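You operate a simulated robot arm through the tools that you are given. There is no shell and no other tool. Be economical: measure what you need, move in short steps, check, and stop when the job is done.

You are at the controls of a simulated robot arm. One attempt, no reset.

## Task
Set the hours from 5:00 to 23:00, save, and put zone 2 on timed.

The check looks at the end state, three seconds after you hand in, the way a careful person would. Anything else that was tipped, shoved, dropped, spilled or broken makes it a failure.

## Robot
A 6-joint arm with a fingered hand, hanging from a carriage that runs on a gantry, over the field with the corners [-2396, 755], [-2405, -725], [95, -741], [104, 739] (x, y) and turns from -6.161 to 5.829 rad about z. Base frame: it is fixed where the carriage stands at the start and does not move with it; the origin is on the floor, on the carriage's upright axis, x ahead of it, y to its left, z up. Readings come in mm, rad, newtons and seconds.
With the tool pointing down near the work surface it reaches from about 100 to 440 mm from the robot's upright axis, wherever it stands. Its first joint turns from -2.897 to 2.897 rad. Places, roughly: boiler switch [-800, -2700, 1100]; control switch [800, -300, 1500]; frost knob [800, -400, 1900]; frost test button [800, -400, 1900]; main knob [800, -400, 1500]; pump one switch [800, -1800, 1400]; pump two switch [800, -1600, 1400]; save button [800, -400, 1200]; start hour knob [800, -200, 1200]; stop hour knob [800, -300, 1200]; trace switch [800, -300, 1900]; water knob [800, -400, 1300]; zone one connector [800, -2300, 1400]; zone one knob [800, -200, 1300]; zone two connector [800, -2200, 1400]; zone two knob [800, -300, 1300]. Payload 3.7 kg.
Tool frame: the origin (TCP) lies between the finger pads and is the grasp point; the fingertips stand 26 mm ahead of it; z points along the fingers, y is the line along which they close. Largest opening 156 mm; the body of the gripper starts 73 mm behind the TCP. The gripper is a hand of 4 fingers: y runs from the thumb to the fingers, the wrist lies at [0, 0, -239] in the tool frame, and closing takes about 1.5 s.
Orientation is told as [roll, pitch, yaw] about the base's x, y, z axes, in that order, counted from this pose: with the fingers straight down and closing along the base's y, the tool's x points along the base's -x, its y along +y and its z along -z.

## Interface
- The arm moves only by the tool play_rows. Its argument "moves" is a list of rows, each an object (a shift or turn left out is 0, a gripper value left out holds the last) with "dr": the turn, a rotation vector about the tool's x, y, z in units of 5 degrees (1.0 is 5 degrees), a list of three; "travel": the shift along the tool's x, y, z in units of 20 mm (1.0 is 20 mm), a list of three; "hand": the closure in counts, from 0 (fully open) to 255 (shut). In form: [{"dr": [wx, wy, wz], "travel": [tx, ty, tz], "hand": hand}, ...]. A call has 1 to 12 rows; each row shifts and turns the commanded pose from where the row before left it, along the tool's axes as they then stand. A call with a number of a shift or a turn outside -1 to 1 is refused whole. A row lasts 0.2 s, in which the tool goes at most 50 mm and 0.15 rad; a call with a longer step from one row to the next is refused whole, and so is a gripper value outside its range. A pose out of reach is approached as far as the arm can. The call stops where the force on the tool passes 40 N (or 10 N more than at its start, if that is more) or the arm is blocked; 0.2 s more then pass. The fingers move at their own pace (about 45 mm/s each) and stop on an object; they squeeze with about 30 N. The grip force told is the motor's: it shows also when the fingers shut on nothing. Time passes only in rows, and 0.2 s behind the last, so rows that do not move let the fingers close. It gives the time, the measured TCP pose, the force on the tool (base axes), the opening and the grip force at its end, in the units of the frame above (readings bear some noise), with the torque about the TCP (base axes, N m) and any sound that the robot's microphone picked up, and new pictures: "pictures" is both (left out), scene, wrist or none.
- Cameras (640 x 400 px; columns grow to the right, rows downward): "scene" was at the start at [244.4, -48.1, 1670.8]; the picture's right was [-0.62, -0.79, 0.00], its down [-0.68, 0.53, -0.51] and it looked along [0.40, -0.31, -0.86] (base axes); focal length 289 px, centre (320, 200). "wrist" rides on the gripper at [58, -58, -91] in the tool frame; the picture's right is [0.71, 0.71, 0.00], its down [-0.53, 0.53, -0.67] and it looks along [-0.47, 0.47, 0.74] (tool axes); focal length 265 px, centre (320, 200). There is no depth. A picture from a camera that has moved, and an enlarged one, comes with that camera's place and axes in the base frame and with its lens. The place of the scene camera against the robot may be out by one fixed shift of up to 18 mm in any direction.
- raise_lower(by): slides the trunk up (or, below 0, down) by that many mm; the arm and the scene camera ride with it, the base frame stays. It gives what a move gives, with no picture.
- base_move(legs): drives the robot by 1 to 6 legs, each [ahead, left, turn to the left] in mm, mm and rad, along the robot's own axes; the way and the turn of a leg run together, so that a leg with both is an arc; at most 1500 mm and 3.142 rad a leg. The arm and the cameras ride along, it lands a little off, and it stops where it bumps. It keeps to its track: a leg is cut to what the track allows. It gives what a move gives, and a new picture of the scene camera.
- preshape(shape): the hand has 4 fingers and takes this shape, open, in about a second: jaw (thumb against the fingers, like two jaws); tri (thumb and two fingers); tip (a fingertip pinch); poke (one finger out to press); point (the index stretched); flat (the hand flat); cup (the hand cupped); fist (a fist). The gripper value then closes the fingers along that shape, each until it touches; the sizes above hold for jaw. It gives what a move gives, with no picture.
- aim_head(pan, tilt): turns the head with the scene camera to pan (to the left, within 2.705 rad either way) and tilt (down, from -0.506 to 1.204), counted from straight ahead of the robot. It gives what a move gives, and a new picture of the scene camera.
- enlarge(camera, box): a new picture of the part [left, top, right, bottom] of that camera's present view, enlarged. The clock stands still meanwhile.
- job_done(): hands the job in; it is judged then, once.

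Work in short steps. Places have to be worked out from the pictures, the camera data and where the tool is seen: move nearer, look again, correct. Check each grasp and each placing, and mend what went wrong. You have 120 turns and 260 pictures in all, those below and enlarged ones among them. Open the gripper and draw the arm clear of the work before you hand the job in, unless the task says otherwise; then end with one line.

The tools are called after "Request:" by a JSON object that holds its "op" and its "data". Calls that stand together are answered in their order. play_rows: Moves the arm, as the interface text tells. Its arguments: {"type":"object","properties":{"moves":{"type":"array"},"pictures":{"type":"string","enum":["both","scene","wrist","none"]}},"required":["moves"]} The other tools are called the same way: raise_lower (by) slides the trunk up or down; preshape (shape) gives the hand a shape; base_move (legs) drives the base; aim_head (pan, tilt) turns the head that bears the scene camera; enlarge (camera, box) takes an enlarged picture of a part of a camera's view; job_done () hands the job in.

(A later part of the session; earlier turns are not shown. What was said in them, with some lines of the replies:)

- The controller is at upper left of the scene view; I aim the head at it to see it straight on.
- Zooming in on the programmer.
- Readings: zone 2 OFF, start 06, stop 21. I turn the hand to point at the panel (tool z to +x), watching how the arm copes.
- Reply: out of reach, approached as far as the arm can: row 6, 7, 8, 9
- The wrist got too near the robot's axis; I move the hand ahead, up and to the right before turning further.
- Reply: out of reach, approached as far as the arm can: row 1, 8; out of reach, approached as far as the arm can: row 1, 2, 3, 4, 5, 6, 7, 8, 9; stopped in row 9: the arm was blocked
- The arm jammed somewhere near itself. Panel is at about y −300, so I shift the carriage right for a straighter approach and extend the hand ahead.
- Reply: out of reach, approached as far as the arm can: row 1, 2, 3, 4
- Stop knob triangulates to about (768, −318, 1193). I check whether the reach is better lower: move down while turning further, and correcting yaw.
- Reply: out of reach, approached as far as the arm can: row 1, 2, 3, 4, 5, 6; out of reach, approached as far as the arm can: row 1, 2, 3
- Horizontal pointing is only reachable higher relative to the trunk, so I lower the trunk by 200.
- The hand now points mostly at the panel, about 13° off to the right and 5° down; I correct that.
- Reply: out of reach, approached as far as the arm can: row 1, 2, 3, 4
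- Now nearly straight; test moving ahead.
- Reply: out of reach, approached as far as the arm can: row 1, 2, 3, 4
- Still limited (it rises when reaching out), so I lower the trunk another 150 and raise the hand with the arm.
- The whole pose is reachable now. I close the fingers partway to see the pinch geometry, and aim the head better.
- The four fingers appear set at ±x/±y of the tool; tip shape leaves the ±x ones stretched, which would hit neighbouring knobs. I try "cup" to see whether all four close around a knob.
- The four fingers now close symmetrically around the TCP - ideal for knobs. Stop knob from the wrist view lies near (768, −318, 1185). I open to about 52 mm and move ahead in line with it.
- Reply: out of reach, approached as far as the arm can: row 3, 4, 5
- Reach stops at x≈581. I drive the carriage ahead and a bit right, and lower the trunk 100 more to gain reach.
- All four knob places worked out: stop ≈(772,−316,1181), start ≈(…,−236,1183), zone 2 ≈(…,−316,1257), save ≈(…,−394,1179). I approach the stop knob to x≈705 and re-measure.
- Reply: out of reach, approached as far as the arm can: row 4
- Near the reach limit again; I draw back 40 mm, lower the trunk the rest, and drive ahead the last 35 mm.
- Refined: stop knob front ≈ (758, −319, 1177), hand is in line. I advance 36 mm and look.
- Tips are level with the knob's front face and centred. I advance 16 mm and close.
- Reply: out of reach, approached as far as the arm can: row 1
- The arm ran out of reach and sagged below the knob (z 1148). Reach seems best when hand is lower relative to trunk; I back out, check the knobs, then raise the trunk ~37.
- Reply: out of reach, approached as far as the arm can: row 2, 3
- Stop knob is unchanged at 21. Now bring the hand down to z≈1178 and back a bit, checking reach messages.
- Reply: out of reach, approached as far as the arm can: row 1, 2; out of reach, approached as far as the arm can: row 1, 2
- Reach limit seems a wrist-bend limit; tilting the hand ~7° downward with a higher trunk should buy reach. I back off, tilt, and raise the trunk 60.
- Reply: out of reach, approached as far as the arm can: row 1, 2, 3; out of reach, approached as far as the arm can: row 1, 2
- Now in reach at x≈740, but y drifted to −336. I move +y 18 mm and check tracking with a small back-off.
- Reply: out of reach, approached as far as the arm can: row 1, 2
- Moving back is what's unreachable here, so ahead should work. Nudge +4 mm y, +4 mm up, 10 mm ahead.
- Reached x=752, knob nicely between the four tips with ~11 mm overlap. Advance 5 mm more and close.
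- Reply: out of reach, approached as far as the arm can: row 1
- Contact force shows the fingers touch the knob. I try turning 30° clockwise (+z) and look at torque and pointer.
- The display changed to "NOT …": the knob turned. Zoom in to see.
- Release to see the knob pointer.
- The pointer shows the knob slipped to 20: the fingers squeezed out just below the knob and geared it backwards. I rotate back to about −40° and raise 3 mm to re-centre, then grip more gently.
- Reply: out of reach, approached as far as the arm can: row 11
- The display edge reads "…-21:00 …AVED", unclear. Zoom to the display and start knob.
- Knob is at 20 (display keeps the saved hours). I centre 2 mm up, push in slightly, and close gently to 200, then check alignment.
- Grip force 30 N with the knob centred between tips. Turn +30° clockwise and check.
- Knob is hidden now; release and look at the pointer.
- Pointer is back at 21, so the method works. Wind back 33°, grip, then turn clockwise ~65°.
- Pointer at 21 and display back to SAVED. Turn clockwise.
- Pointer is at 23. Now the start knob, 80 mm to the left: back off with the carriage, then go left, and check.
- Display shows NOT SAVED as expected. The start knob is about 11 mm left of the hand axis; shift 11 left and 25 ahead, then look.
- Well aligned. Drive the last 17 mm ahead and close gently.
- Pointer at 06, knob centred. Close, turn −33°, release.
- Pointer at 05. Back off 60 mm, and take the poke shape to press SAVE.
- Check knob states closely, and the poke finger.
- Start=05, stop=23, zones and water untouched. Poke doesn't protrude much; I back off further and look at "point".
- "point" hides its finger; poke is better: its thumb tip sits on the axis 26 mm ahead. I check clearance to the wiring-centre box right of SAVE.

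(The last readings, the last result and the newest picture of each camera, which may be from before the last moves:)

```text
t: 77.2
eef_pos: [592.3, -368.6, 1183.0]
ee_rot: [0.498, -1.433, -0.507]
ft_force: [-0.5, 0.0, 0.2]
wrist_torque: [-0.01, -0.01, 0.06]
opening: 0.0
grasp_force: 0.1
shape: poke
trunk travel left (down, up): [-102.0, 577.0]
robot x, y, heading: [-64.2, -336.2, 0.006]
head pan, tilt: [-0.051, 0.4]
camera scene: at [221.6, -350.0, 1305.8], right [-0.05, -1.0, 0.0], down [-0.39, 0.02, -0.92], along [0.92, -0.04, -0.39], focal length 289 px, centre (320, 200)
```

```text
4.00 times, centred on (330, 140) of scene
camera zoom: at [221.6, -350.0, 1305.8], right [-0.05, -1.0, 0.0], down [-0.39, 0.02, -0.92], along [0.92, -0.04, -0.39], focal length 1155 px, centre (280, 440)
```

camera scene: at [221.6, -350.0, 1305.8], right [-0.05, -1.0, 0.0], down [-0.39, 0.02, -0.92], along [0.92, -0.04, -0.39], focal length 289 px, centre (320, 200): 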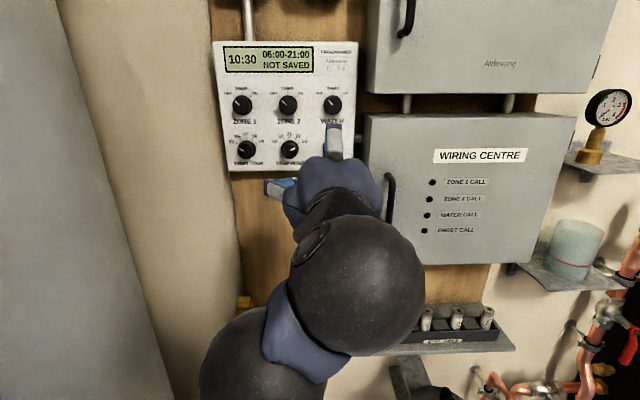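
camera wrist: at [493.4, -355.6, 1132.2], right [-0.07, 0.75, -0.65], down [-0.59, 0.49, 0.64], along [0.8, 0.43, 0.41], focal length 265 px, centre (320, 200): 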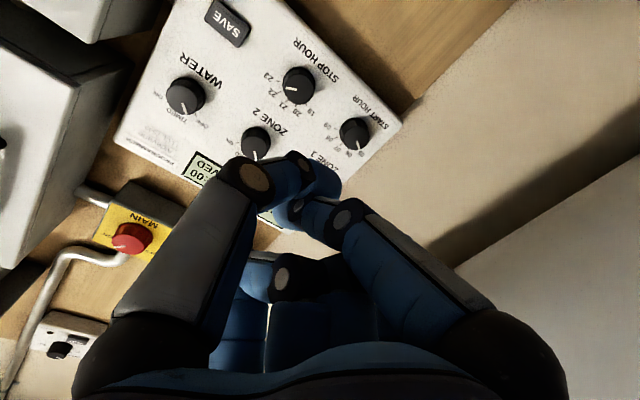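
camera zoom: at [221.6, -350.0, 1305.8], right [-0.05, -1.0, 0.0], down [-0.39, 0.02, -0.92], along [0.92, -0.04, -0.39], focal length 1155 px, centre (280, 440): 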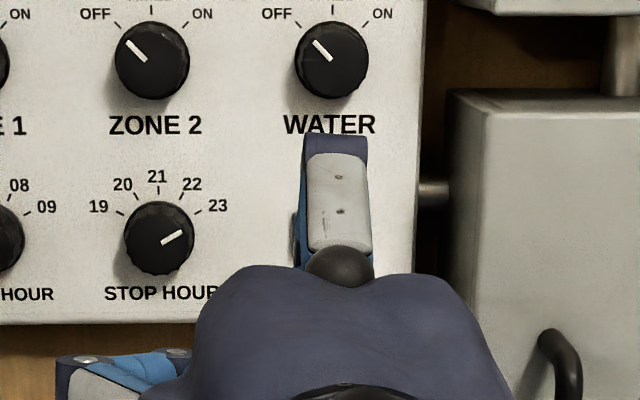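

Stop is clearly 23. The wiring box (front x≈645, left side y≈−433) is close to SAVE (y≈−396), so I'll approach from the left and above: raise the trunk, tilt the hand 20° down and yaw 20° right.

Request:
{"op": "raise_lower", "data": {"by": 170}}

Request:
{"op": "play_rows", "data": {"moves": [{"dr": [0, 0.9, 0]}, {"dr": [0, 0.9, 0]}, {"dr": [0, 0.8, 0]}, {"dr": [1, 0, 0]}, {"dr": [1, 0, 0]}, {"dr": [1, 0, 0]}, {"dr": [1, 0, 0]}, {"travel": [1, 0, 0]}, {"travel": [1, 0, 0]}, {"travel": [1, 0, 0]}]}}

```text
t: 79.1
eef_pos: [591.2, -368.3, 1352.8]
ee_rot: [0.504, -1.43, -0.512]
ft_force: [-0.2, -0.2, -0.2]
wrist_torque: [-0.02, 0.06, -0.01]
opening: 0.0
grasp_force: 0.0
shape: poke
trunk travel left (down, up): [-272.0, 407.0]
robot x, y, heading: [-66.7, -339.5, 0.001]
head pan, tilt: [-0.051, 0.4]
```

```text
t: 81.3
eef_pos: [564.5, -366.8, 1295.4]
ee_rot: [-0.156, -1.215, -0.193]
ft_force: [0.6, 0.4, -0.6]
wrist_torque: [0.0, -0.02, -0.01]
opening: 0.0
grasp_force: 0.1
shape: poke
out of reach, approached as far as the arm can: row 7
trunk travel left (down, up): [-272.0, 407.0]
robot x, y, heading: [-62.5, -338.5, 0.009]
head pan, tilt: [-0.051, 0.4]
camera scene: at [221.5, -349.5, 1475.8], right [-0.05, -1.0, 0.0], down [-0.39, 0.02, -0.92], along [0.92, -0.04, -0.39], focal length 289 px, centre (320, 200)
camera wrist: at [444.7, -386.9, 1274.5], right [-0.01, 0.71, -0.7], down [-0.23, 0.68, 0.69], along [0.97, 0.17, 0.16], focal length 265 px, centre (320, 200)
```

scene: 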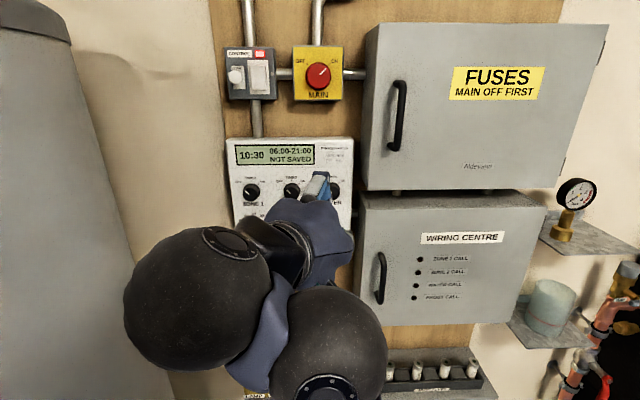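
wrist: 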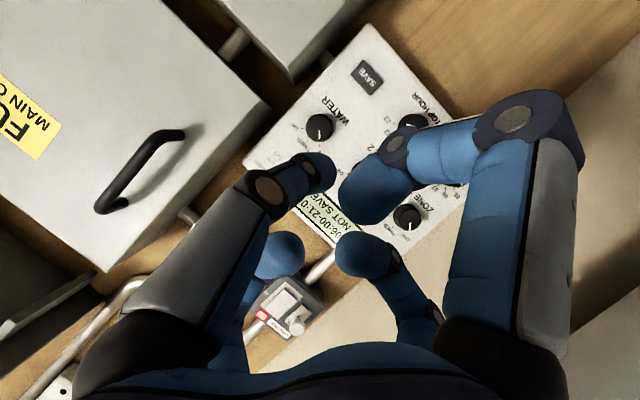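

Orientation is as wanted. Lower the hand 107 mm with the arm, keeping x.

Request:
{"op": "play_rows", "data": {"moves": [{"travel": [1, 0, 0.4]}, {"travel": [1, 0, 0.4]}, {"travel": [1, 0, 0.4]}, {"travel": [1, 0, 0.4]}, {"travel": [1, 0, 0.4]}], "pictures": "none"}}

```text
t: 82.5
eef_pos: [564.6, -372.7, 1187.6]
ee_rot: [-0.155, -1.215, -0.198]
ft_force: [-0.5, -0.2, -0.5]
wrist_torque: [-0.01, -0.03, 0.01]
opening: 0.0
grasp_force: 0.0
shape: poke
trunk travel left (down, up): [-272.0, 407.0]
robot x, y, heading: [-61.5, -340.8, 0.011]
head pan, tilt: [-0.051, 0.4]
```

Now drive ahead 145 and right 14, then measure the button from the wrist.

Request:
{"op": "base_move", "data": {"legs": [[145, -14, 0]]}}

Request:
{"op": "play_rows", "data": {"moves": [{"travel": [0, 0, 0]}], "pictures": "wrist"}}

```text
t: 83.9
eef_pos: [713.3, -384.8, 1187.1]
ee_rot: [-0.155, -1.213, -0.196]
ft_force: [0.0, -0.1, 0.0]
wrist_torque: [0.04, -0.04, 0.02]
opening: 0.1
grasp_force: 0.0
shape: poke
trunk travel left (down, up): [-272.0, 407.0]
robot x, y, heading: [87.0, -352.0, 0.004]
head pan, tilt: [-0.051, 0.4]
camera scene: at [369.0, -362.6, 1475.8], right [-0.05, -1.0, 0.0], down [-0.39, 0.02, -0.92], along [0.92, -0.04, -0.39], focal length 289 px, centre (320, 200)
```

scene: 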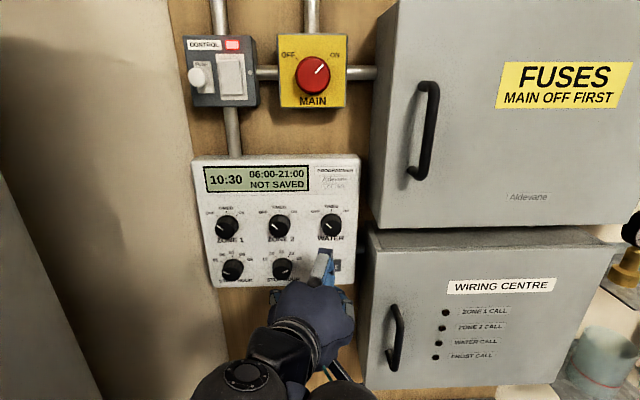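

```text
t: 84.3
eef_pos: [712.3, -383.9, 1186.9]
ee_rot: [-0.154, -1.214, -0.196]
ft_force: [-0.2, 0.3, -0.6]
wrist_torque: [0.0, -0.01, 0.02]
opening: 0.0
grasp_force: 0.1
shape: poke
trunk travel left (down, up): [-272.0, 407.0]
robot x, y, heading: [85.7, -351.9, 0.001]
head pan, tilt: [-0.051, 0.4]
camera wrist: at [593.2, -406.0, 1166.1], right [-0.01, 0.71, -0.7], down [-0.23, 0.68, 0.69], along [0.97, 0.17, 0.16], focal length 265 px, centre (320, 200)
```

wrist: 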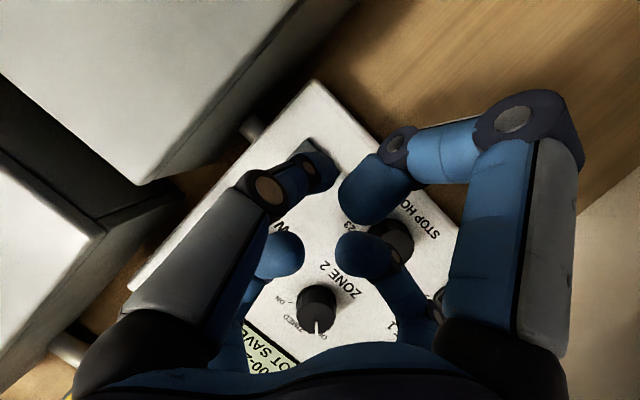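

SAVE lies right behind the poke tip. I push ahead ~43 mm along +x in small steps toward the button centre.

Request:
{"op": "play_rows", "data": {"moves": [{"travel": [-0.1, 0.06, 0.34]}, {"travel": [-0.1, 0.06, 0.34]}, {"travel": [-0.1, 0.06, 0.34]}, {"travel": [-0.1, 0.06, 0.34]}, {"travel": [-0.1, 0.06, 0.34]}], "pictures": "wrist"}}

```text
t: 85.5
eef_pos: [721.2, -391.4, 1190.9]
ee_rot: [-0.155, -1.213, -0.195]
ft_force: [-0.4, -0.2, -0.8]
wrist_torque: [0.01, -0.02, -0.02]
opening: 0.1
grasp_force: 0.0
shape: poke
out of reach, approached as far as the arm can: row 2, 3, 4, 5
trunk travel left (down, up): [-272.0, 407.0]
robot x, y, heading: [82.6, -353.5, 0.006]
head pan, tilt: [-0.051, 0.4]
camera wrist: at [601.6, -412.4, 1170.4], right [-0.01, 0.71, -0.7], down [-0.23, 0.68, 0.7], along [0.97, 0.17, 0.16], focal length 265 px, centre (320, 200)
```

wrist: 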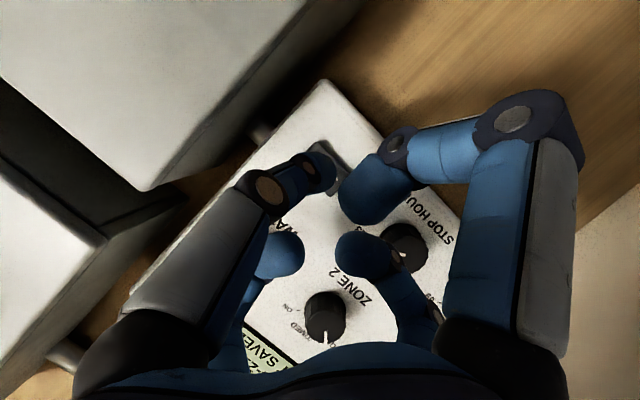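

Out of reach again; lower the trunk by 60 and raise the hand by the same with the arm, plus use the last base travel.

Request:
{"op": "raise_lower", "data": {"by": -60}}

Request:
{"op": "play_rows", "data": {"moves": [{"travel": [-0.93, -0.06, -0.34]}, {"travel": [-0.93, -0.06, -0.34]}, {"travel": [-0.8, -0.06, -0.3]}], "pictures": "none"}}

Request:
{"op": "base_move", "data": {"legs": [[14, 0, 0]]}}

Request:
{"op": "play_rows", "data": {"moves": [{"travel": [-0.1, 0.06, 0.34]}, {"travel": [-0.1, 0.06, 0.34]}], "pictures": "wrist"}}

```text
t: 86.5
eef_pos: [721.1, -391.3, 1131.1]
ee_rot: [-0.156, -1.213, -0.195]
ft_force: [-0.1, 0.5, 0.7]
wrist_torque: [0.03, -0.01, -0.01]
opening: 0.0
grasp_force: 0.1
shape: poke
trunk travel left (down, up): [-212.0, 467.0]
robot x, y, heading: [84.0, -355.1, 0.003]
head pan, tilt: [-0.051, 0.4]
```

```text
t: 87.3
eef_pos: [722.7, -389.4, 1191.7]
ee_rot: [-0.155, -1.213, -0.196]
ft_force: [-0.6, -0.1, -1.1]
wrist_torque: [0.0, 0.02, -0.01]
opening: 0.0
grasp_force: 0.0
shape: poke
trunk travel left (down, up): [-212.0, 467.0]
robot x, y, heading: [86.2, -353.7, 0.008]
head pan, tilt: [-0.051, 0.4]
```

```text
t: 88.1
eef_pos: [735.9, -389.3, 1190.4]
ee_rot: [-0.154, -1.214, -0.196]
ft_force: [-0.3, 0.4, 0.7]
wrist_torque: [0.01, 0.01, 0.01]
opening: 0.0
grasp_force: 0.1
shape: poke
trunk travel left (down, up): [-212.0, 467.0]
robot x, y, heading: [95.4, -353.2, 0.006]
head pan, tilt: [-0.051, 0.4]
camera scene: at [381.4, -362.3, 1415.8], right [-0.04, -1.0, 0.0], down [-0.39, 0.02, -0.92], along [0.92, -0.04, -0.39], focal length 289 px, centre (320, 200)
```

scene: 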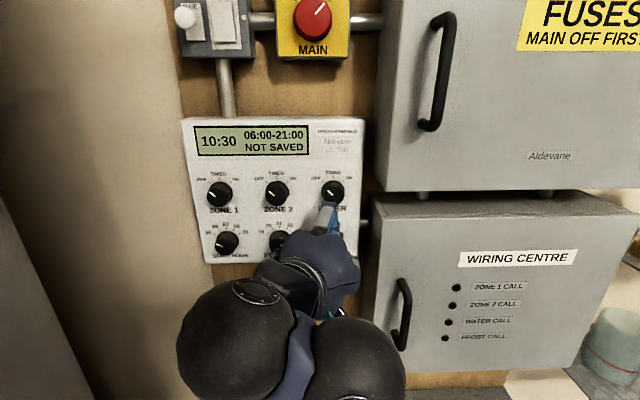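

```text
t: 88.7
eef_pos: [749.0, -392.4, 1190.7]
ee_rot: [-0.15, -1.213, -0.197]
ft_force: [-0.4, 0.1, -1.2]
wrist_torque: [0.03, 0.01, 0.0]
opening: 0.0
grasp_force: 0.1
shape: poke
trunk travel left (down, up): [-212.0, 467.0]
robot x, y, heading: [93.7, -355.6, 0.005]
head pan, tilt: [-0.051, 0.4]
camera wrist: at [629.0, -413.2, 1169.8], right [-0.01, 0.71, -0.7], down [-0.23, 0.68, 0.7], along [0.97, 0.17, 0.16], focal length 265 px, centre (320, 200)
```

wrist: 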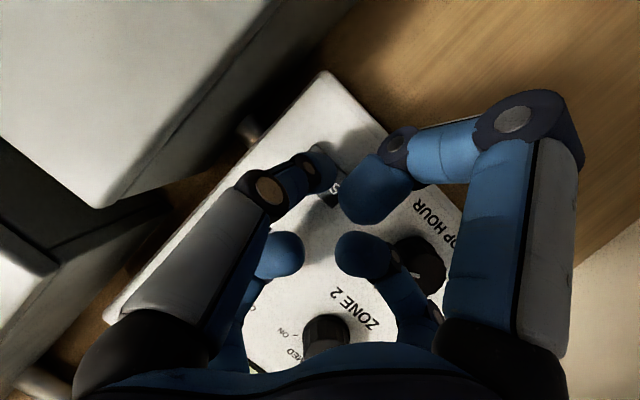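

Close to the button; zoom to check tip placement.

Request:
{"op": "enlarge", "data": {"camera": "wrist", "box": [270, 90, 410, 230]}}

```text
2.86 times, centred on (340, 160) of wrist
camera zoom: at [629.0, -413.2, 1169.8], right [-0.01, 0.71, -0.7], down [-0.23, 0.68, 0.7], along [0.97, 0.17, 0.16], focal length 758 px, centre (263, 314)
```

zoom: 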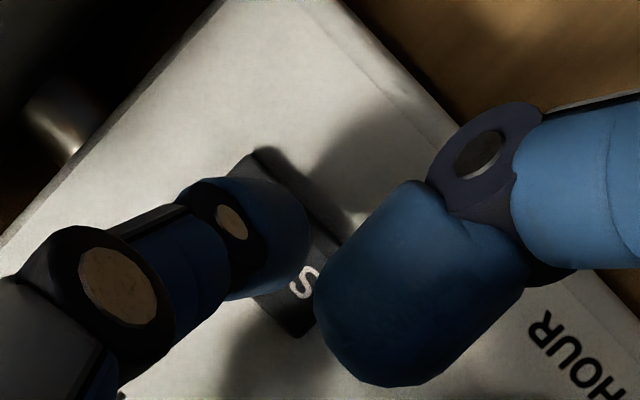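

Tip is in front of the button. Press on.

Request:
{"op": "play_rows", "data": {"moves": [{"travel": [0, 0.06, 0.3]}, {"travel": [-0.1, 0.06, 0.3]}, {"travel": [-0.1, 0.06, 0.3]}], "pictures": "scene"}}

```text
t: 89.5
eef_pos: [748.6, -395.0, 1187.8]
ee_rot: [-0.154, -1.212, -0.195]
ft_force: [0.2, -0.2, -0.3]
wrist_torque: [-0.01, 0.03, -0.02]
opening: 0.2
grasp_force: 0.0
shape: poke
out of reach, approached as far as the arm can: row 1, 2, 3
trunk travel left (down, up): [-212.0, 467.0]
robot x, y, heading: [96.6, -349.7, 0.007]
head pan, tilt: [-0.051, 0.4]
camera scene: at [381.2, -362.3, 1415.8], right [-0.04, -1.0, 0.0], down [-0.39, 0.02, -0.92], along [0.92, -0.04, -0.39], focal length 289 px, centre (320, 200)
```

scene: 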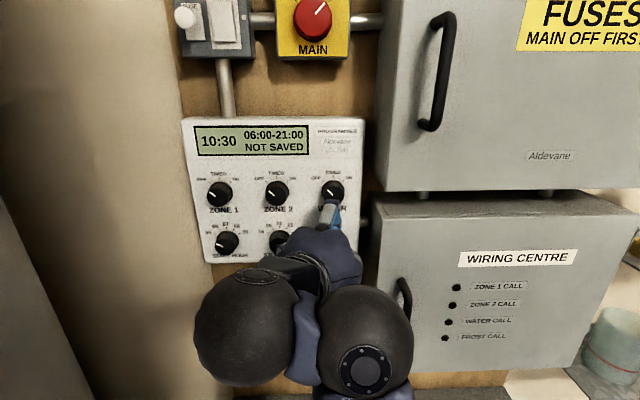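

A few mm short. Raise the trunk 25 and lower the hand equally, then push again.

Request:
{"op": "raise_lower", "data": {"by": 25}}

Request:
{"op": "play_rows", "data": {"moves": [{"travel": [0.7, 0.03, 0.2]}, {"travel": [0.6, 0.03, 0.2]}, {"travel": [-0.1, 0.06, 0.3]}, {"travel": [-0.1, 0.06, 0.3]}], "pictures": "none"}}

```text
t: 90.2
eef_pos: [747.3, -394.5, 1213.4]
ee_rot: [-0.153, -1.214, -0.195]
ft_force: [-0.6, 0.2, -0.1]
wrist_torque: [-0.01, -0.01, -0.04]
opening: 0.0
grasp_force: 0.1
shape: poke
trunk travel left (down, up): [-237.0, 442.0]
robot x, y, heading: [94.9, -356.7, -0.0]
head pan, tilt: [-0.051, 0.4]
```

```text
t: 91.2
eef_pos: [743.2, -398.5, 1188.6]
ee_rot: [-0.152, -1.211, -0.194]
ft_force: [-0.2, 0.2, 0.1]
wrist_torque: [-0.03, 0.0, -0.03]
opening: 0.0
grasp_force: 0.1
shape: poke
out of reach, approached as far as the arm can: row 2, 3, 4
trunk travel left (down, up): [-237.0, 442.0]
robot x, y, heading: [95.1, -354.4, 0.001]
head pan, tilt: [-0.051, 0.4]
```

Yaw costs reach, so I back off with the base, lower 20, and reduce yaw to 10° (still ~18 mm clear of the box).

Request:
{"op": "base_move", "data": {"legs": [[-40, 0, 0]]}}

Request:
{"op": "raise_lower", "data": {"by": -20}}

Request:
{"op": "play_rows", "data": {"moves": [{"dr": [-1, 0, 0]}, {"dr": [-1, 0, 0]}, {"travel": [-0.9, 0.45, -0.1]}], "pictures": "wrist"}}

```text
t: 92.1
eef_pos: [703.5, -399.3, 1188.3]
ee_rot: [-0.151, -1.211, -0.197]
ft_force: [0.9, 0.6, -0.8]
wrist_torque: [0.0, -0.02, 0.01]
opening: 0.1
grasp_force: 0.1
shape: poke
trunk travel left (down, up): [-237.0, 442.0]
robot x, y, heading: [58.1, -354.4, 0.007]
head pan, tilt: [-0.051, 0.4]
camera scene: at [341.5, -362.6, 1440.7], right [-0.05, -1.0, 0.0], down [-0.39, 0.02, -0.92], along [0.92, -0.04, -0.39], focal length 289 px, centre (320, 200)
```

scene: 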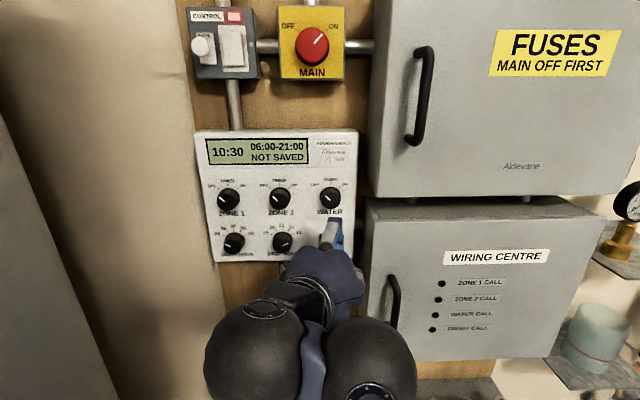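

```text
t: 92.7
eef_pos: [704.4, -397.8, 1169.4]
ee_rot: [-0.151, -1.213, -0.197]
ft_force: [0.0, -0.4, 1.2]
wrist_torque: [-0.02, -0.03, -0.01]
opening: 0.0
grasp_force: 0.0
shape: poke
trunk travel left (down, up): [-217.0, 462.0]
robot x, y, heading: [57.5, -354.0, 0.006]
head pan, tilt: [-0.051, 0.4]
```

```text
t: 93.5
eef_pos: [709.1, -389.8, 1185.3]
ee_rot: [0.021, -1.212, -0.196]
ft_force: [-0.8, -0.6, -0.9]
wrist_torque: [-0.01, -0.04, 0.01]
opening: 0.0
grasp_force: 0.0
shape: poke
trunk travel left (down, up): [-217.0, 462.0]
robot x, y, heading: [59.2, -354.3, 0.0]
head pan, tilt: [-0.051, 0.4]
camera wrist: at [595.2, -429.3, 1162.9], right [-0.12, 0.74, -0.66], down [-0.34, 0.59, 0.73], along [0.93, 0.31, 0.18], focal length 265 px, centre (320, 200)
```

wrist: 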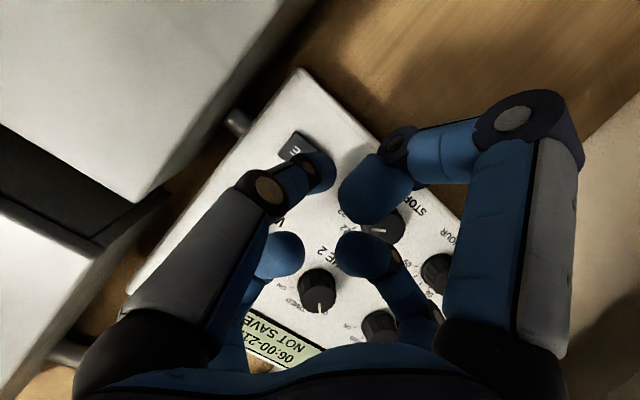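

All in reach. Drive ahead 38, then push in 5 mm steps.

Request:
{"op": "base_move", "data": {"legs": [[38, 0, 0]]}}

Request:
{"op": "play_rows", "data": {"moves": [{"travel": [-0.085, 0.043, 0.23]}, {"travel": [-0.085, 0.043, 0.23]}], "pictures": "both"}}

```text
t: 94.4
eef_pos: [746.5, -390.5, 1187.9]
ee_rot: [0.023, -1.212, -0.194]
ft_force: [-0.2, 0.9, 0.5]
wrist_torque: [0.0, 0.01, 0.03]
opening: 0.0
grasp_force: 0.2
shape: poke
trunk travel left (down, up): [-217.0, 462.0]
robot x, y, heading: [97.7, -352.0, 0.004]
head pan, tilt: [-0.051, 0.4]
camera scene: at [379.7, -362.3, 1420.9], right [-0.04, -1.0, 0.0], down [-0.39, 0.02, -0.92], along [0.92, -0.04, -0.39], focal length 289 px, centre (320, 200)
```

scene: 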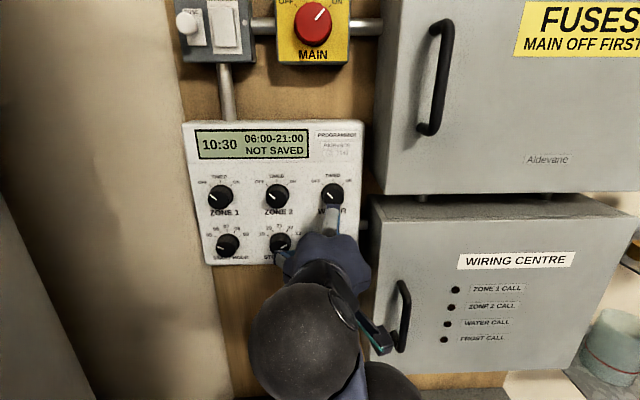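

```text
t: 95.0
eef_pos: [759.2, -390.4, 1188.5]
ee_rot: [0.02, -1.211, -0.196]
ft_force: [0.1, 0.3, -0.4]
wrist_torque: [0.03, -0.01, 0.0]
opening: 0.0
grasp_force: 0.0
shape: poke
trunk travel left (down, up): [-217.0, 462.0]
robot x, y, heading: [94.4, -353.1, 0.005]
head pan, tilt: [-0.051, 0.4]
camera scene: at [379.5, -362.3, 1420.8], right [-0.04, -1.0, 0.0], down [-0.39, 0.02, -0.92], along [0.92, -0.04, -0.39], focal length 289 px, centre (320, 200)
camera wrist: at [644.2, -428.9, 1164.0], right [-0.12, 0.74, -0.66], down [-0.34, 0.59, 0.73], along [0.93, 0.31, 0.18], focal length 265 px, centre (320, 200)
```

scene: 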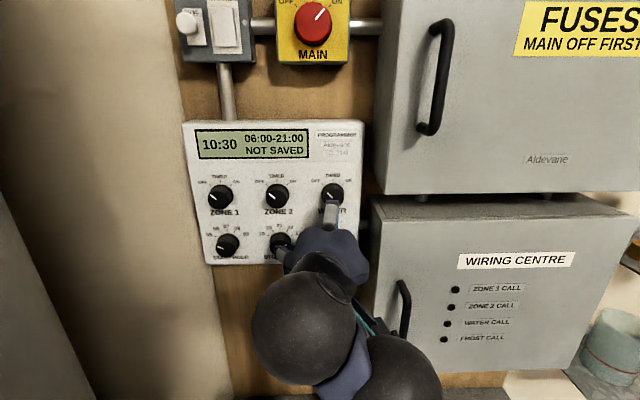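
wrist: 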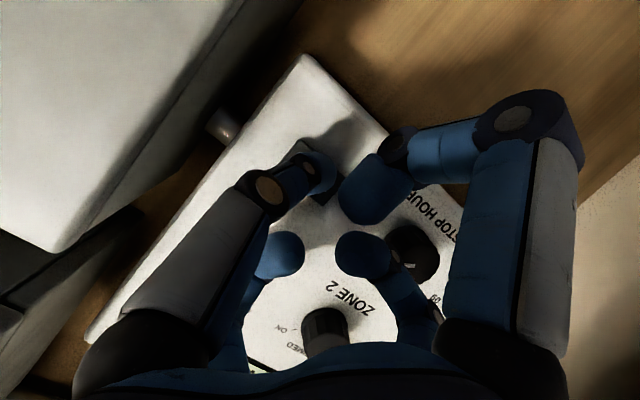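

No contact yet (tip x≈783). Continue in small steps.

Request:
{"op": "play_rows", "data": {"moves": [{"travel": [-0.05, 0.03, 0.15]}, {"travel": [-0.05, 0.03, 0.15]}], "pictures": "none"}}

Request:
{"op": "enlarge", "data": {"camera": "wrist", "box": [270, 90, 430, 250]}}

Request:
{"op": "enlarge", "data": {"camera": "scene", "box": [180, 110, 370, 300]}}

```text
t: 95.6
eef_pos: [762.4, -390.3, 1187.6]
ee_rot: [0.023, -1.211, -0.198]
ft_force: [-1.4, -0.8, 0.4]
wrist_torque: [0.01, -0.03, 0.02]
opening: 0.0
grasp_force: 0.0
shape: poke
trunk travel left (down, up): [-217.0, 462.0]
robot x, y, heading: [95.1, -355.0, 0.007]
head pan, tilt: [-0.051, 0.4]
heard: click
```

```text
2.50 times, centred on (350, 170) of wrist
camera zoom: at [648.4, -429.6, 1163.9], right [-0.12, 0.75, -0.66], down [-0.34, 0.59, 0.73], along [0.93, 0.31, 0.18], focal length 664 px, centre (245, 275)
```

zoom: 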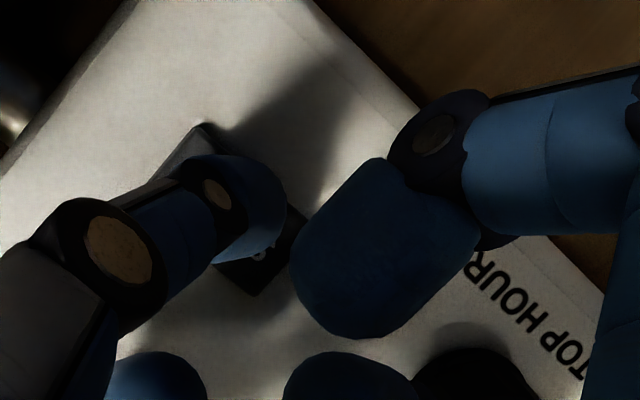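

```text
2.11 times, centred on (275, 205) of scene
camera zoom: at [379.4, -362.3, 1420.7], right [-0.04, -1.0, 0.0], down [-0.39, 0.02, -0.92], along [0.92, -0.04, -0.39], focal length 608 px, centre (415, 190)
```

zoom: 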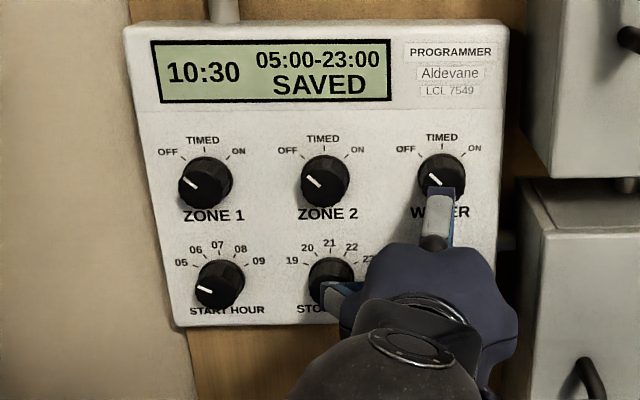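

Click heard, and the display reads 05:00-23:00 SAVED. Now zone 2: back off, take the cup, straighten yaw and tilt, and set trunk height.

Request:
{"op": "base_move", "data": {"legs": [[-100, 0, 0], [0, 65, 0]]}}

Request:
{"op": "preshape", "data": {"shape": "cup"}}

Request:
{"op": "raise_lower", "data": {"by": -39}}

Request:
{"op": "play_rows", "data": {"moves": [{"travel": [-1, 0, -0.37], "hand": 20}, {"travel": [-1, 0, -0.37]}, {"travel": [-1, 0, -0.37]}, {"travel": [-1, 0, -0.37]}, {"travel": [-1, 0, -0.37]}, {"dr": [-1, 0, 0]}, {"dr": [-1, 0, 0]}, {"dr": [0, -0.9, 0]}, {"dr": [0, -0.8, 0]}, {"dr": [0, -0.8, 0]}]}}

```text
t: 97.3
eef_pos: [663.6, -327.5, 1187.3]
ee_rot: [0.025, -1.211, -0.196]
ft_force: [-0.3, -0.7, -0.3]
wrist_torque: [-0.01, 0.02, -0.02]
opening: 0.0
grasp_force: 0.0
shape: poke
trunk travel left (down, up): [-217.0, 462.0]
robot x, y, heading: [-4.4, -293.9, 0.007]
head pan, tilt: [-0.051, 0.4]
camera scene: at [279.8, -299.5, 1420.8], right [-0.05, -1.0, 0.0], down [-0.39, 0.02, -0.92], along [0.92, -0.04, -0.39], focal length 289 px, centre (320, 200)
```

scene: 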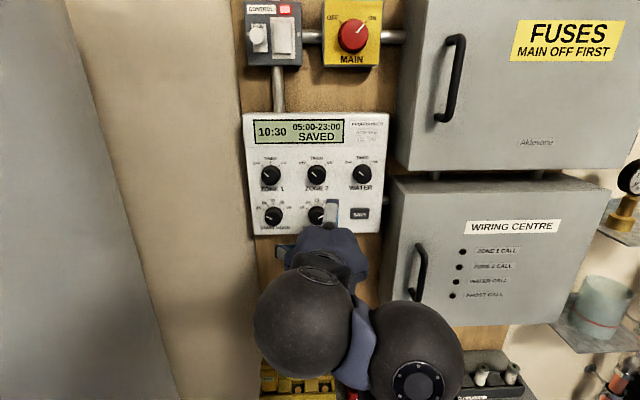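

```text
t: 98.2
eef_pos: [663.2, -327.8, 1187.7]
ee_rot: [0.024, -1.209, -0.196]
ft_force: [0.5, -0.3, 0.4]
wrist_torque: [-0.01, -0.01, -0.02]
opening: 60.1
grasp_force: 0.1
shape: cup
trunk travel left (down, up): [-217.0, 462.0]
robot x, y, heading: [-5.8, -290.9, 0.003]
head pan, tilt: [-0.051, 0.4]
```

```text
t: 99.1
eef_pos: [662.5, -327.8, 1148.6]
ee_rot: [0.024, -1.208, -0.197]
ft_force: [0.6, -0.1, 0.6]
wrist_torque: [0.0, 0.03, 0.05]
opening: 59.8
grasp_force: 0.1
shape: cup
trunk travel left (down, up): [-178.0, 501.0]
robot x, y, heading: [-6.9, -291.4, 0.007]
head pan, tilt: [-0.051, 0.4]
```

```text
t: 101.3
eef_pos: [667.3, -328.5, 1254.9]
ee_rot: [0.471, -1.418, -0.475]
ft_force: [0.2, 0.1, 0.9]
wrist_torque: [-0.03, -0.01, -0.03]
opening: 55.1
grasp_force: 0.0
shape: jaw
out of reach, approached as far as the arm can: row 6
trunk travel left (down, up): [-178.0, 501.0]
robot x, y, heading: [-6.0, -290.0, 0.002]
head pan, tilt: [-0.051, 0.4]
camera scene: at [279.7, -299.7, 1381.8], right [-0.05, -1.0, 0.0], down [-0.39, 0.02, -0.92], along [0.92, -0.04, -0.39], focal length 289 px, centre (320, 200)
camera wrist: at [568.1, -382.6, 1205.4], right [-0.09, 0.75, -0.65], down [-0.59, 0.49, 0.65], along [0.81, 0.44, 0.4], focal length 265 px, centre (320, 200)
```

scene: 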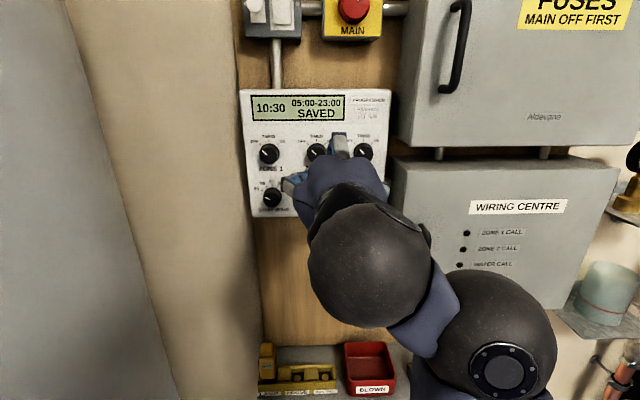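
wrist: 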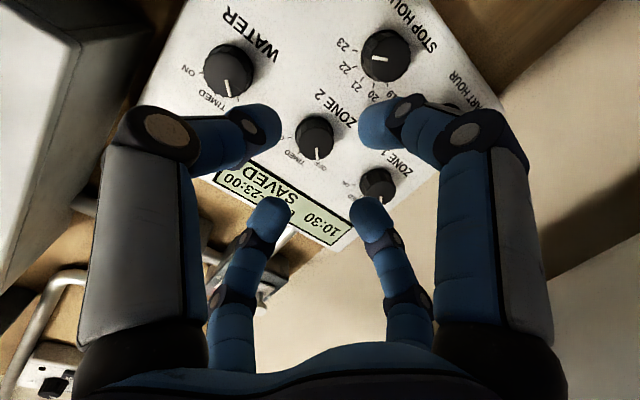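

Good pose. Zone 2 knob ≈ (766, −318, 1259). Shift 9 left, drive ahead 58, raise 5 mm and pre-rotate −25°, then look.

Request:
{"op": "base_move", "data": {"legs": [[0, 9, 0], [58, 0, 0]]}}

Request:
{"op": "play_rows", "data": {"moves": [{"travel": [-0.3, 0, 0]}, {"dr": [0, 0, -1]}, {"dr": [0, 0, -1]}, {"dr": [0, 0, -1]}, {"dr": [0, 0, -1]}, {"dr": [0, 0, -1]}], "pictures": "wrist"}}

```text
t: 102.6
eef_pos: [726.1, -320.2, 1255.2]
ee_rot: [0.476, -1.418, -0.48]
ft_force: [-0.1, -1.1, 0.1]
wrist_torque: [0.02, 0.02, -0.03]
opening: 55.1
grasp_force: 0.1
shape: jaw
trunk travel left (down, up): [-178.0, 501.0]
robot x, y, heading: [53.2, -278.8, 0.005]
head pan, tilt: [-0.051, 0.4]
camera scene: at [338.4, -290.8, 1381.9], right [-0.05, -1.0, 0.0], down [-0.39, 0.02, -0.92], along [0.92, -0.04, -0.39], focal length 289 px, centre (320, 200)
```

scene: 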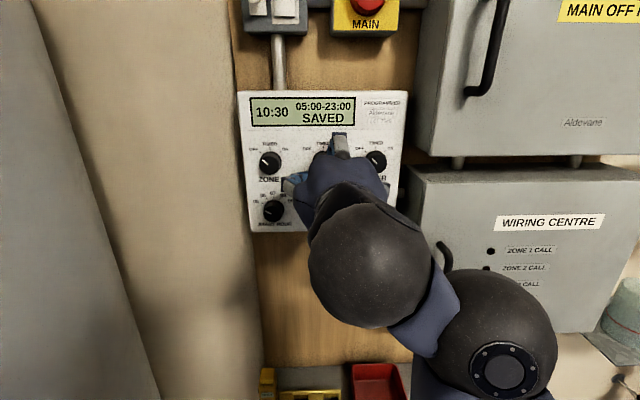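

```text
t: 104.0
eef_pos: [727.0, -320.5, 1261.7]
ee_rot: [-1.207, -1.179, 1.229]
ft_force: [-0.2, -0.4, -1.2]
wrist_torque: [-0.02, -0.01, -0.01]
opening: 55.1
grasp_force: 0.0
shape: jaw
trunk travel left (down, up): [-178.0, 501.0]
robot x, y, heading: [50.4, -278.1, 0.003]
head pan, tilt: [-0.051, 0.4]
camera wrist: at [631.4, -395.7, 1239.9], right [-0.12, 0.41, -0.91], down [-0.62, 0.68, 0.39], along [0.78, 0.61, 0.17], focal length 265 px, centre (320, 200)
```

wrist: 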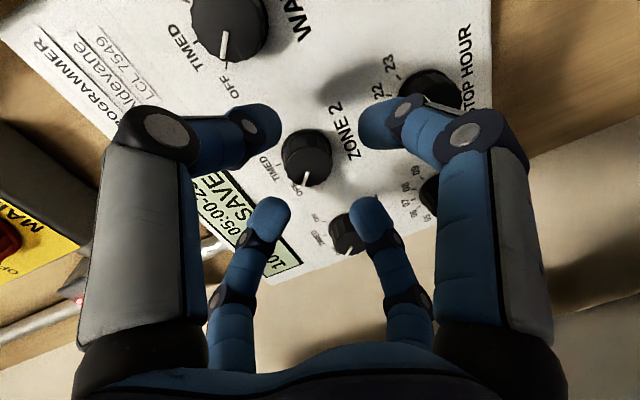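

Knob sits ~4 mm higher than the hand axis. Correct and drive ahead 24.

Request:
{"op": "play_rows", "data": {"moves": [{"travel": [-0.22, -0.03, 0]}], "pictures": "none"}}

Request:
{"op": "base_move", "data": {"legs": [[24, 0, 0]]}}

Request:
{"op": "enlarge", "data": {"camera": "wrist", "box": [220, 90, 420, 290]}}

```text
t: 104.4
eef_pos: [727.7, -319.0, 1265.0]
ee_rot: [-1.204, -1.181, 1.227]
ft_force: [-0.3, 0.4, 0.3]
wrist_torque: [-0.03, 0.0, 0.01]
opening: 55.1
grasp_force: 0.1
shape: jaw
trunk travel left (down, up): [-178.0, 501.0]
robot x, y, heading: [57.1, -281.4, 0.005]
head pan, tilt: [-0.051, 0.4]
```

```text
t: 105.2
eef_pos: [750.9, -318.2, 1266.5]
ee_rot: [-1.204, -1.183, 1.23]
ft_force: [0.0, -1.0, -0.9]
wrist_torque: [0.0, 0.02, -0.01]
opening: 55.0
grasp_force: 0.0
shape: jaw
trunk travel left (down, up): [-178.0, 501.0]
robot x, y, heading: [77.1, -281.8, 0.003]
head pan, tilt: [-0.051, 0.4]
camera scene: at [362.0, -290.9, 1381.9], right [-0.05, -1.0, 0.0], down [-0.39, 0.02, -0.92], along [0.92, -0.04, -0.39], focal length 289 px, centre (320, 200)
```

scene: 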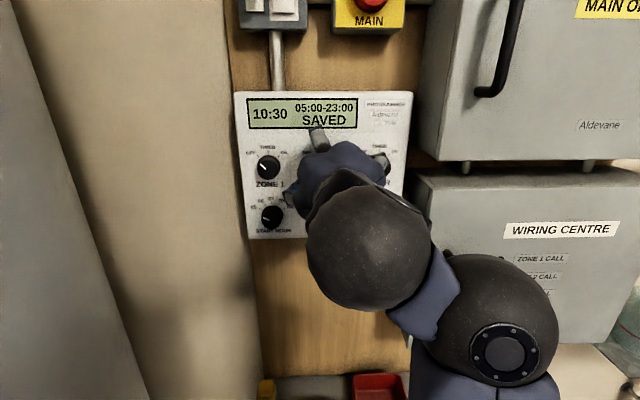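

```text
2.00 times, centred on (320, 190) of wrist
camera zoom: at [655.5, -394.3, 1244.5], right [-0.12, 0.41, -0.9], down [-0.62, 0.68, 0.39], along [0.78, 0.61, 0.17], focal length 531 px, centre (320, 220)
```

zoom: 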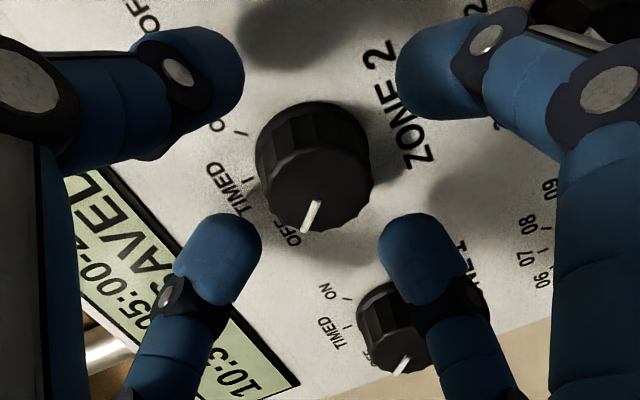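

Centred on zone 2, pointer at OFF. Close, turn +50°.

Request:
{"op": "play_rows", "data": {"moves": [{"hand": 195}, {"travel": [0, 0, 0]}, {"travel": [0, 0, 0]}, {"travel": [0, 0, 0]}, {"travel": [0, 0, 0]}], "pictures": "none"}}

Request:
{"op": "play_rows", "data": {"moves": [{"dr": [0, 0, 1]}, {"dr": [0, 0, 1]}, {"dr": [0, 0, 1]}, {"dr": [0, 0, 1]}, {"dr": [0, 0, 1]}, {"dr": [0, 0, 1]}, {"dr": [0, 0, 1]}, {"dr": [0, 0, 1]}, {"dr": [0, 0, 1]}, {"dr": [0, 0, 0.8]}], "pictures": "none"}}

Request:
{"op": "play_rows", "data": {"moves": [{"hand": 20}, {"travel": [0, 0, 0]}, {"travel": [0, 0, 0]}, {"travel": [0, 0, 0]}, {"travel": [0, 0, 0]}], "pictures": "none"}}

Request:
{"op": "enlarge", "data": {"camera": "wrist", "box": [220, 90, 420, 290]}}

```text
t: 106.4
eef_pos: [750.3, -316.6, 1265.1]
ee_rot: [-1.209, -1.183, 1.232]
ft_force: [-9.6, 7.5, 7.6]
wrist_torque: [0.07, -0.17, 0.33]
opening: 15.9
grasp_force: 0.0
shape: tri
trunk travel left (down, up): [-178.0, 501.0]
robot x, y, heading: [77.8, -281.0, 0.004]
head pan, tilt: [-0.051, 0.4]
```

```text
t: 108.6
eef_pos: [749.0, -317.5, 1265.6]
ee_rot: [1.287, -1.061, -1.321]
ft_force: [-16.4, 10.2, 5.8]
wrist_torque: [0.0, -0.17, 0.66]
opening: 15.8
grasp_force: 0.1
shape: tri
trunk travel left (down, up): [-178.0, 501.0]
robot x, y, heading: [74.1, -281.1, -0.001]
head pan, tilt: [-0.051, 0.4]
```

```text
t: 109.8
eef_pos: [750.4, -318.8, 1264.1]
ee_rot: [1.286, -1.065, -1.324]
ft_force: [0.0, -0.3, 0.7]
wrist_torque: [0.02, 0.0, 0.0]
opening: 54.5
grasp_force: 0.0
shape: jaw
trunk travel left (down, up): [-178.0, 501.0]
robot x, y, heading: [81.2, -284.0, 0.009]
head pan, tilt: [-0.051, 0.4]
```

```text
2.00 times, centred on (320, 190) of wrist
camera zoom: at [649.4, -343.4, 1199.5], right [-0.04, 0.96, -0.29], down [-0.56, 0.22, 0.8], along [0.82, 0.19, 0.53], focal length 531 px, centre (320, 220)
```

zoom: 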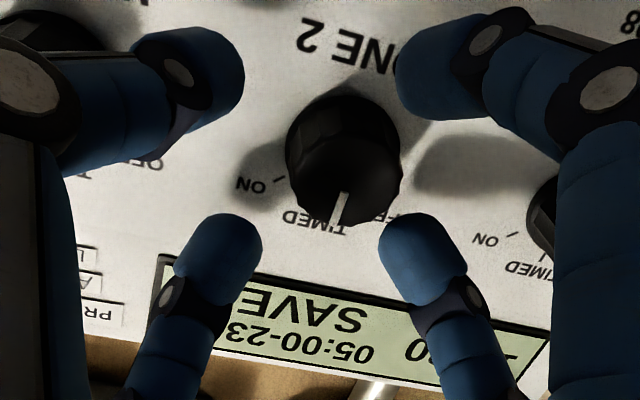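

Pointer now at TIMED. Back off, drop the head view clear and verify everything.

Request:
{"op": "base_move", "data": {"legs": [[-250, 0, 0], [0, -150, 0]]}}

Request:
{"op": "aim_head", "data": {"pan": 0.15, "tilt": 0.3}}

Request:
{"op": "enlarge", "data": {"camera": "scene", "box": [230, 60, 450, 240]}}

```text
t: 112.6
eef_pos: [500.8, -467.0, 1265.6]
ee_rot: [1.286, -1.065, -1.322]
ft_force: [-0.7, -0.2, -0.2]
wrist_torque: [-0.01, 0.02, 0.0]
opening: 54.9
grasp_force: 0.2
shape: jaw
trunk travel left (down, up): [-178.0, 501.0]
robot x, y, heading: [-174.0, -429.5, 0.005]
head pan, tilt: [-0.051, 0.4]
camera scene: at [111.0, -439.0, 1381.8], right [-0.04, -1.0, 0.0], down [-0.39, 0.02, -0.92], along [0.92, -0.04, -0.39], focal length 289 px, centre (320, 200)
```

scene: 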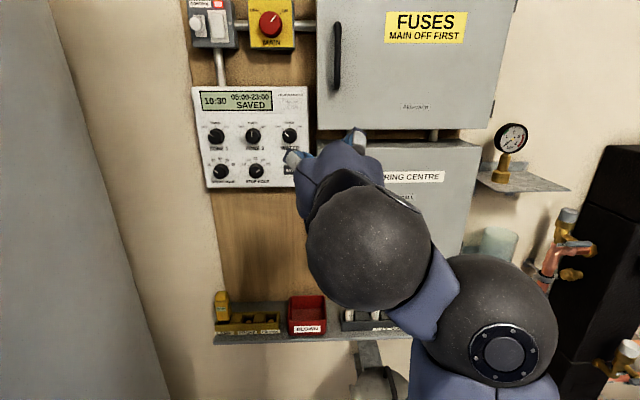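

```text
t: 113.3
eef_pos: [501.1, -465.8, 1265.4]
ee_rot: [1.287, -1.065, -1.322]
ft_force: [-0.8, 0.1, 0.2]
wrist_torque: [0.0, -0.02, 0.03]
opening: 54.8
grasp_force: 0.1
shape: jaw
trunk travel left (down, up): [-178.0, 501.0]
robot x, y, heading: [-173.5, -425.2, 0.005]
head pan, tilt: [0.15, 0.3]
camera scene: at [110.7, -420.2, 1391.0], right [0.15, -0.99, 0.0], down [-0.29, -0.05, -0.96], along [0.94, 0.15, -0.3], focal length 289 px, centre (320, 200)
```

scene: 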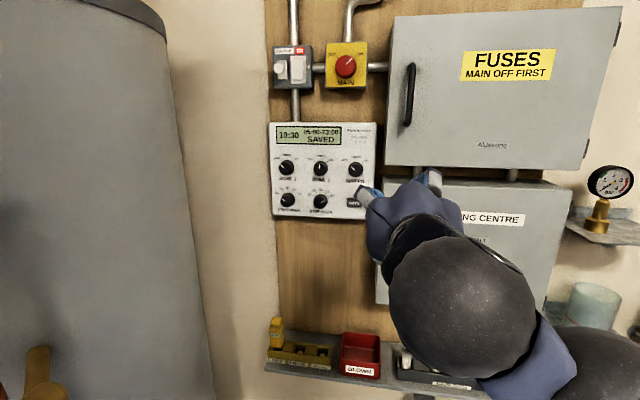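

```text
2.22 times, centred on (340, 150) of scene
camera zoom: at [110.7, -420.2, 1391.0], right [0.15, -0.99, 0.0], down [-0.29, -0.05, -0.96], along [0.94, 0.15, -0.3], focal length 642 px, centre (276, 311)
```

zoom: 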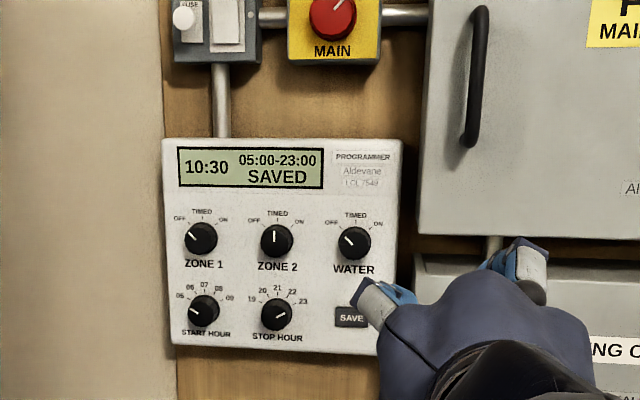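

Display 05:00-23:00 SAVED, zone 2 at TIMED, others OFF as before. Open the hand fully, then hand in.

Request:
{"op": "play_rows", "data": {"moves": [{"hand": 0}, {"travel": [0, 0, 0]}, {"travel": [0, 0, 0]}], "pictures": "none"}}

Request:
{"op": "job_done", "data": {}}

```text
t: 114.1
eef_pos: [500.6, -466.1, 1266.9]
ee_rot: [1.287, -1.064, -1.32]
ft_force: [0.3, 0.3, 0.7]
wrist_torque: [-0.01, -0.02, 0.03]
opening: 59.6
grasp_force: 0.1
shape: jaw
trunk travel left (down, up): [-178.0, 501.0]
robot x, y, heading: [-173.4, -428.7, 0.0]
head pan, tilt: [0.15, 0.3]
```

```text
The job is handed in.
```

The hours are set and saved (the display reads 05:00-23:00 SAVED) and zone 2 is on TIMED. Zone 1 and water are still on OFF, and the arm is drawn clear.
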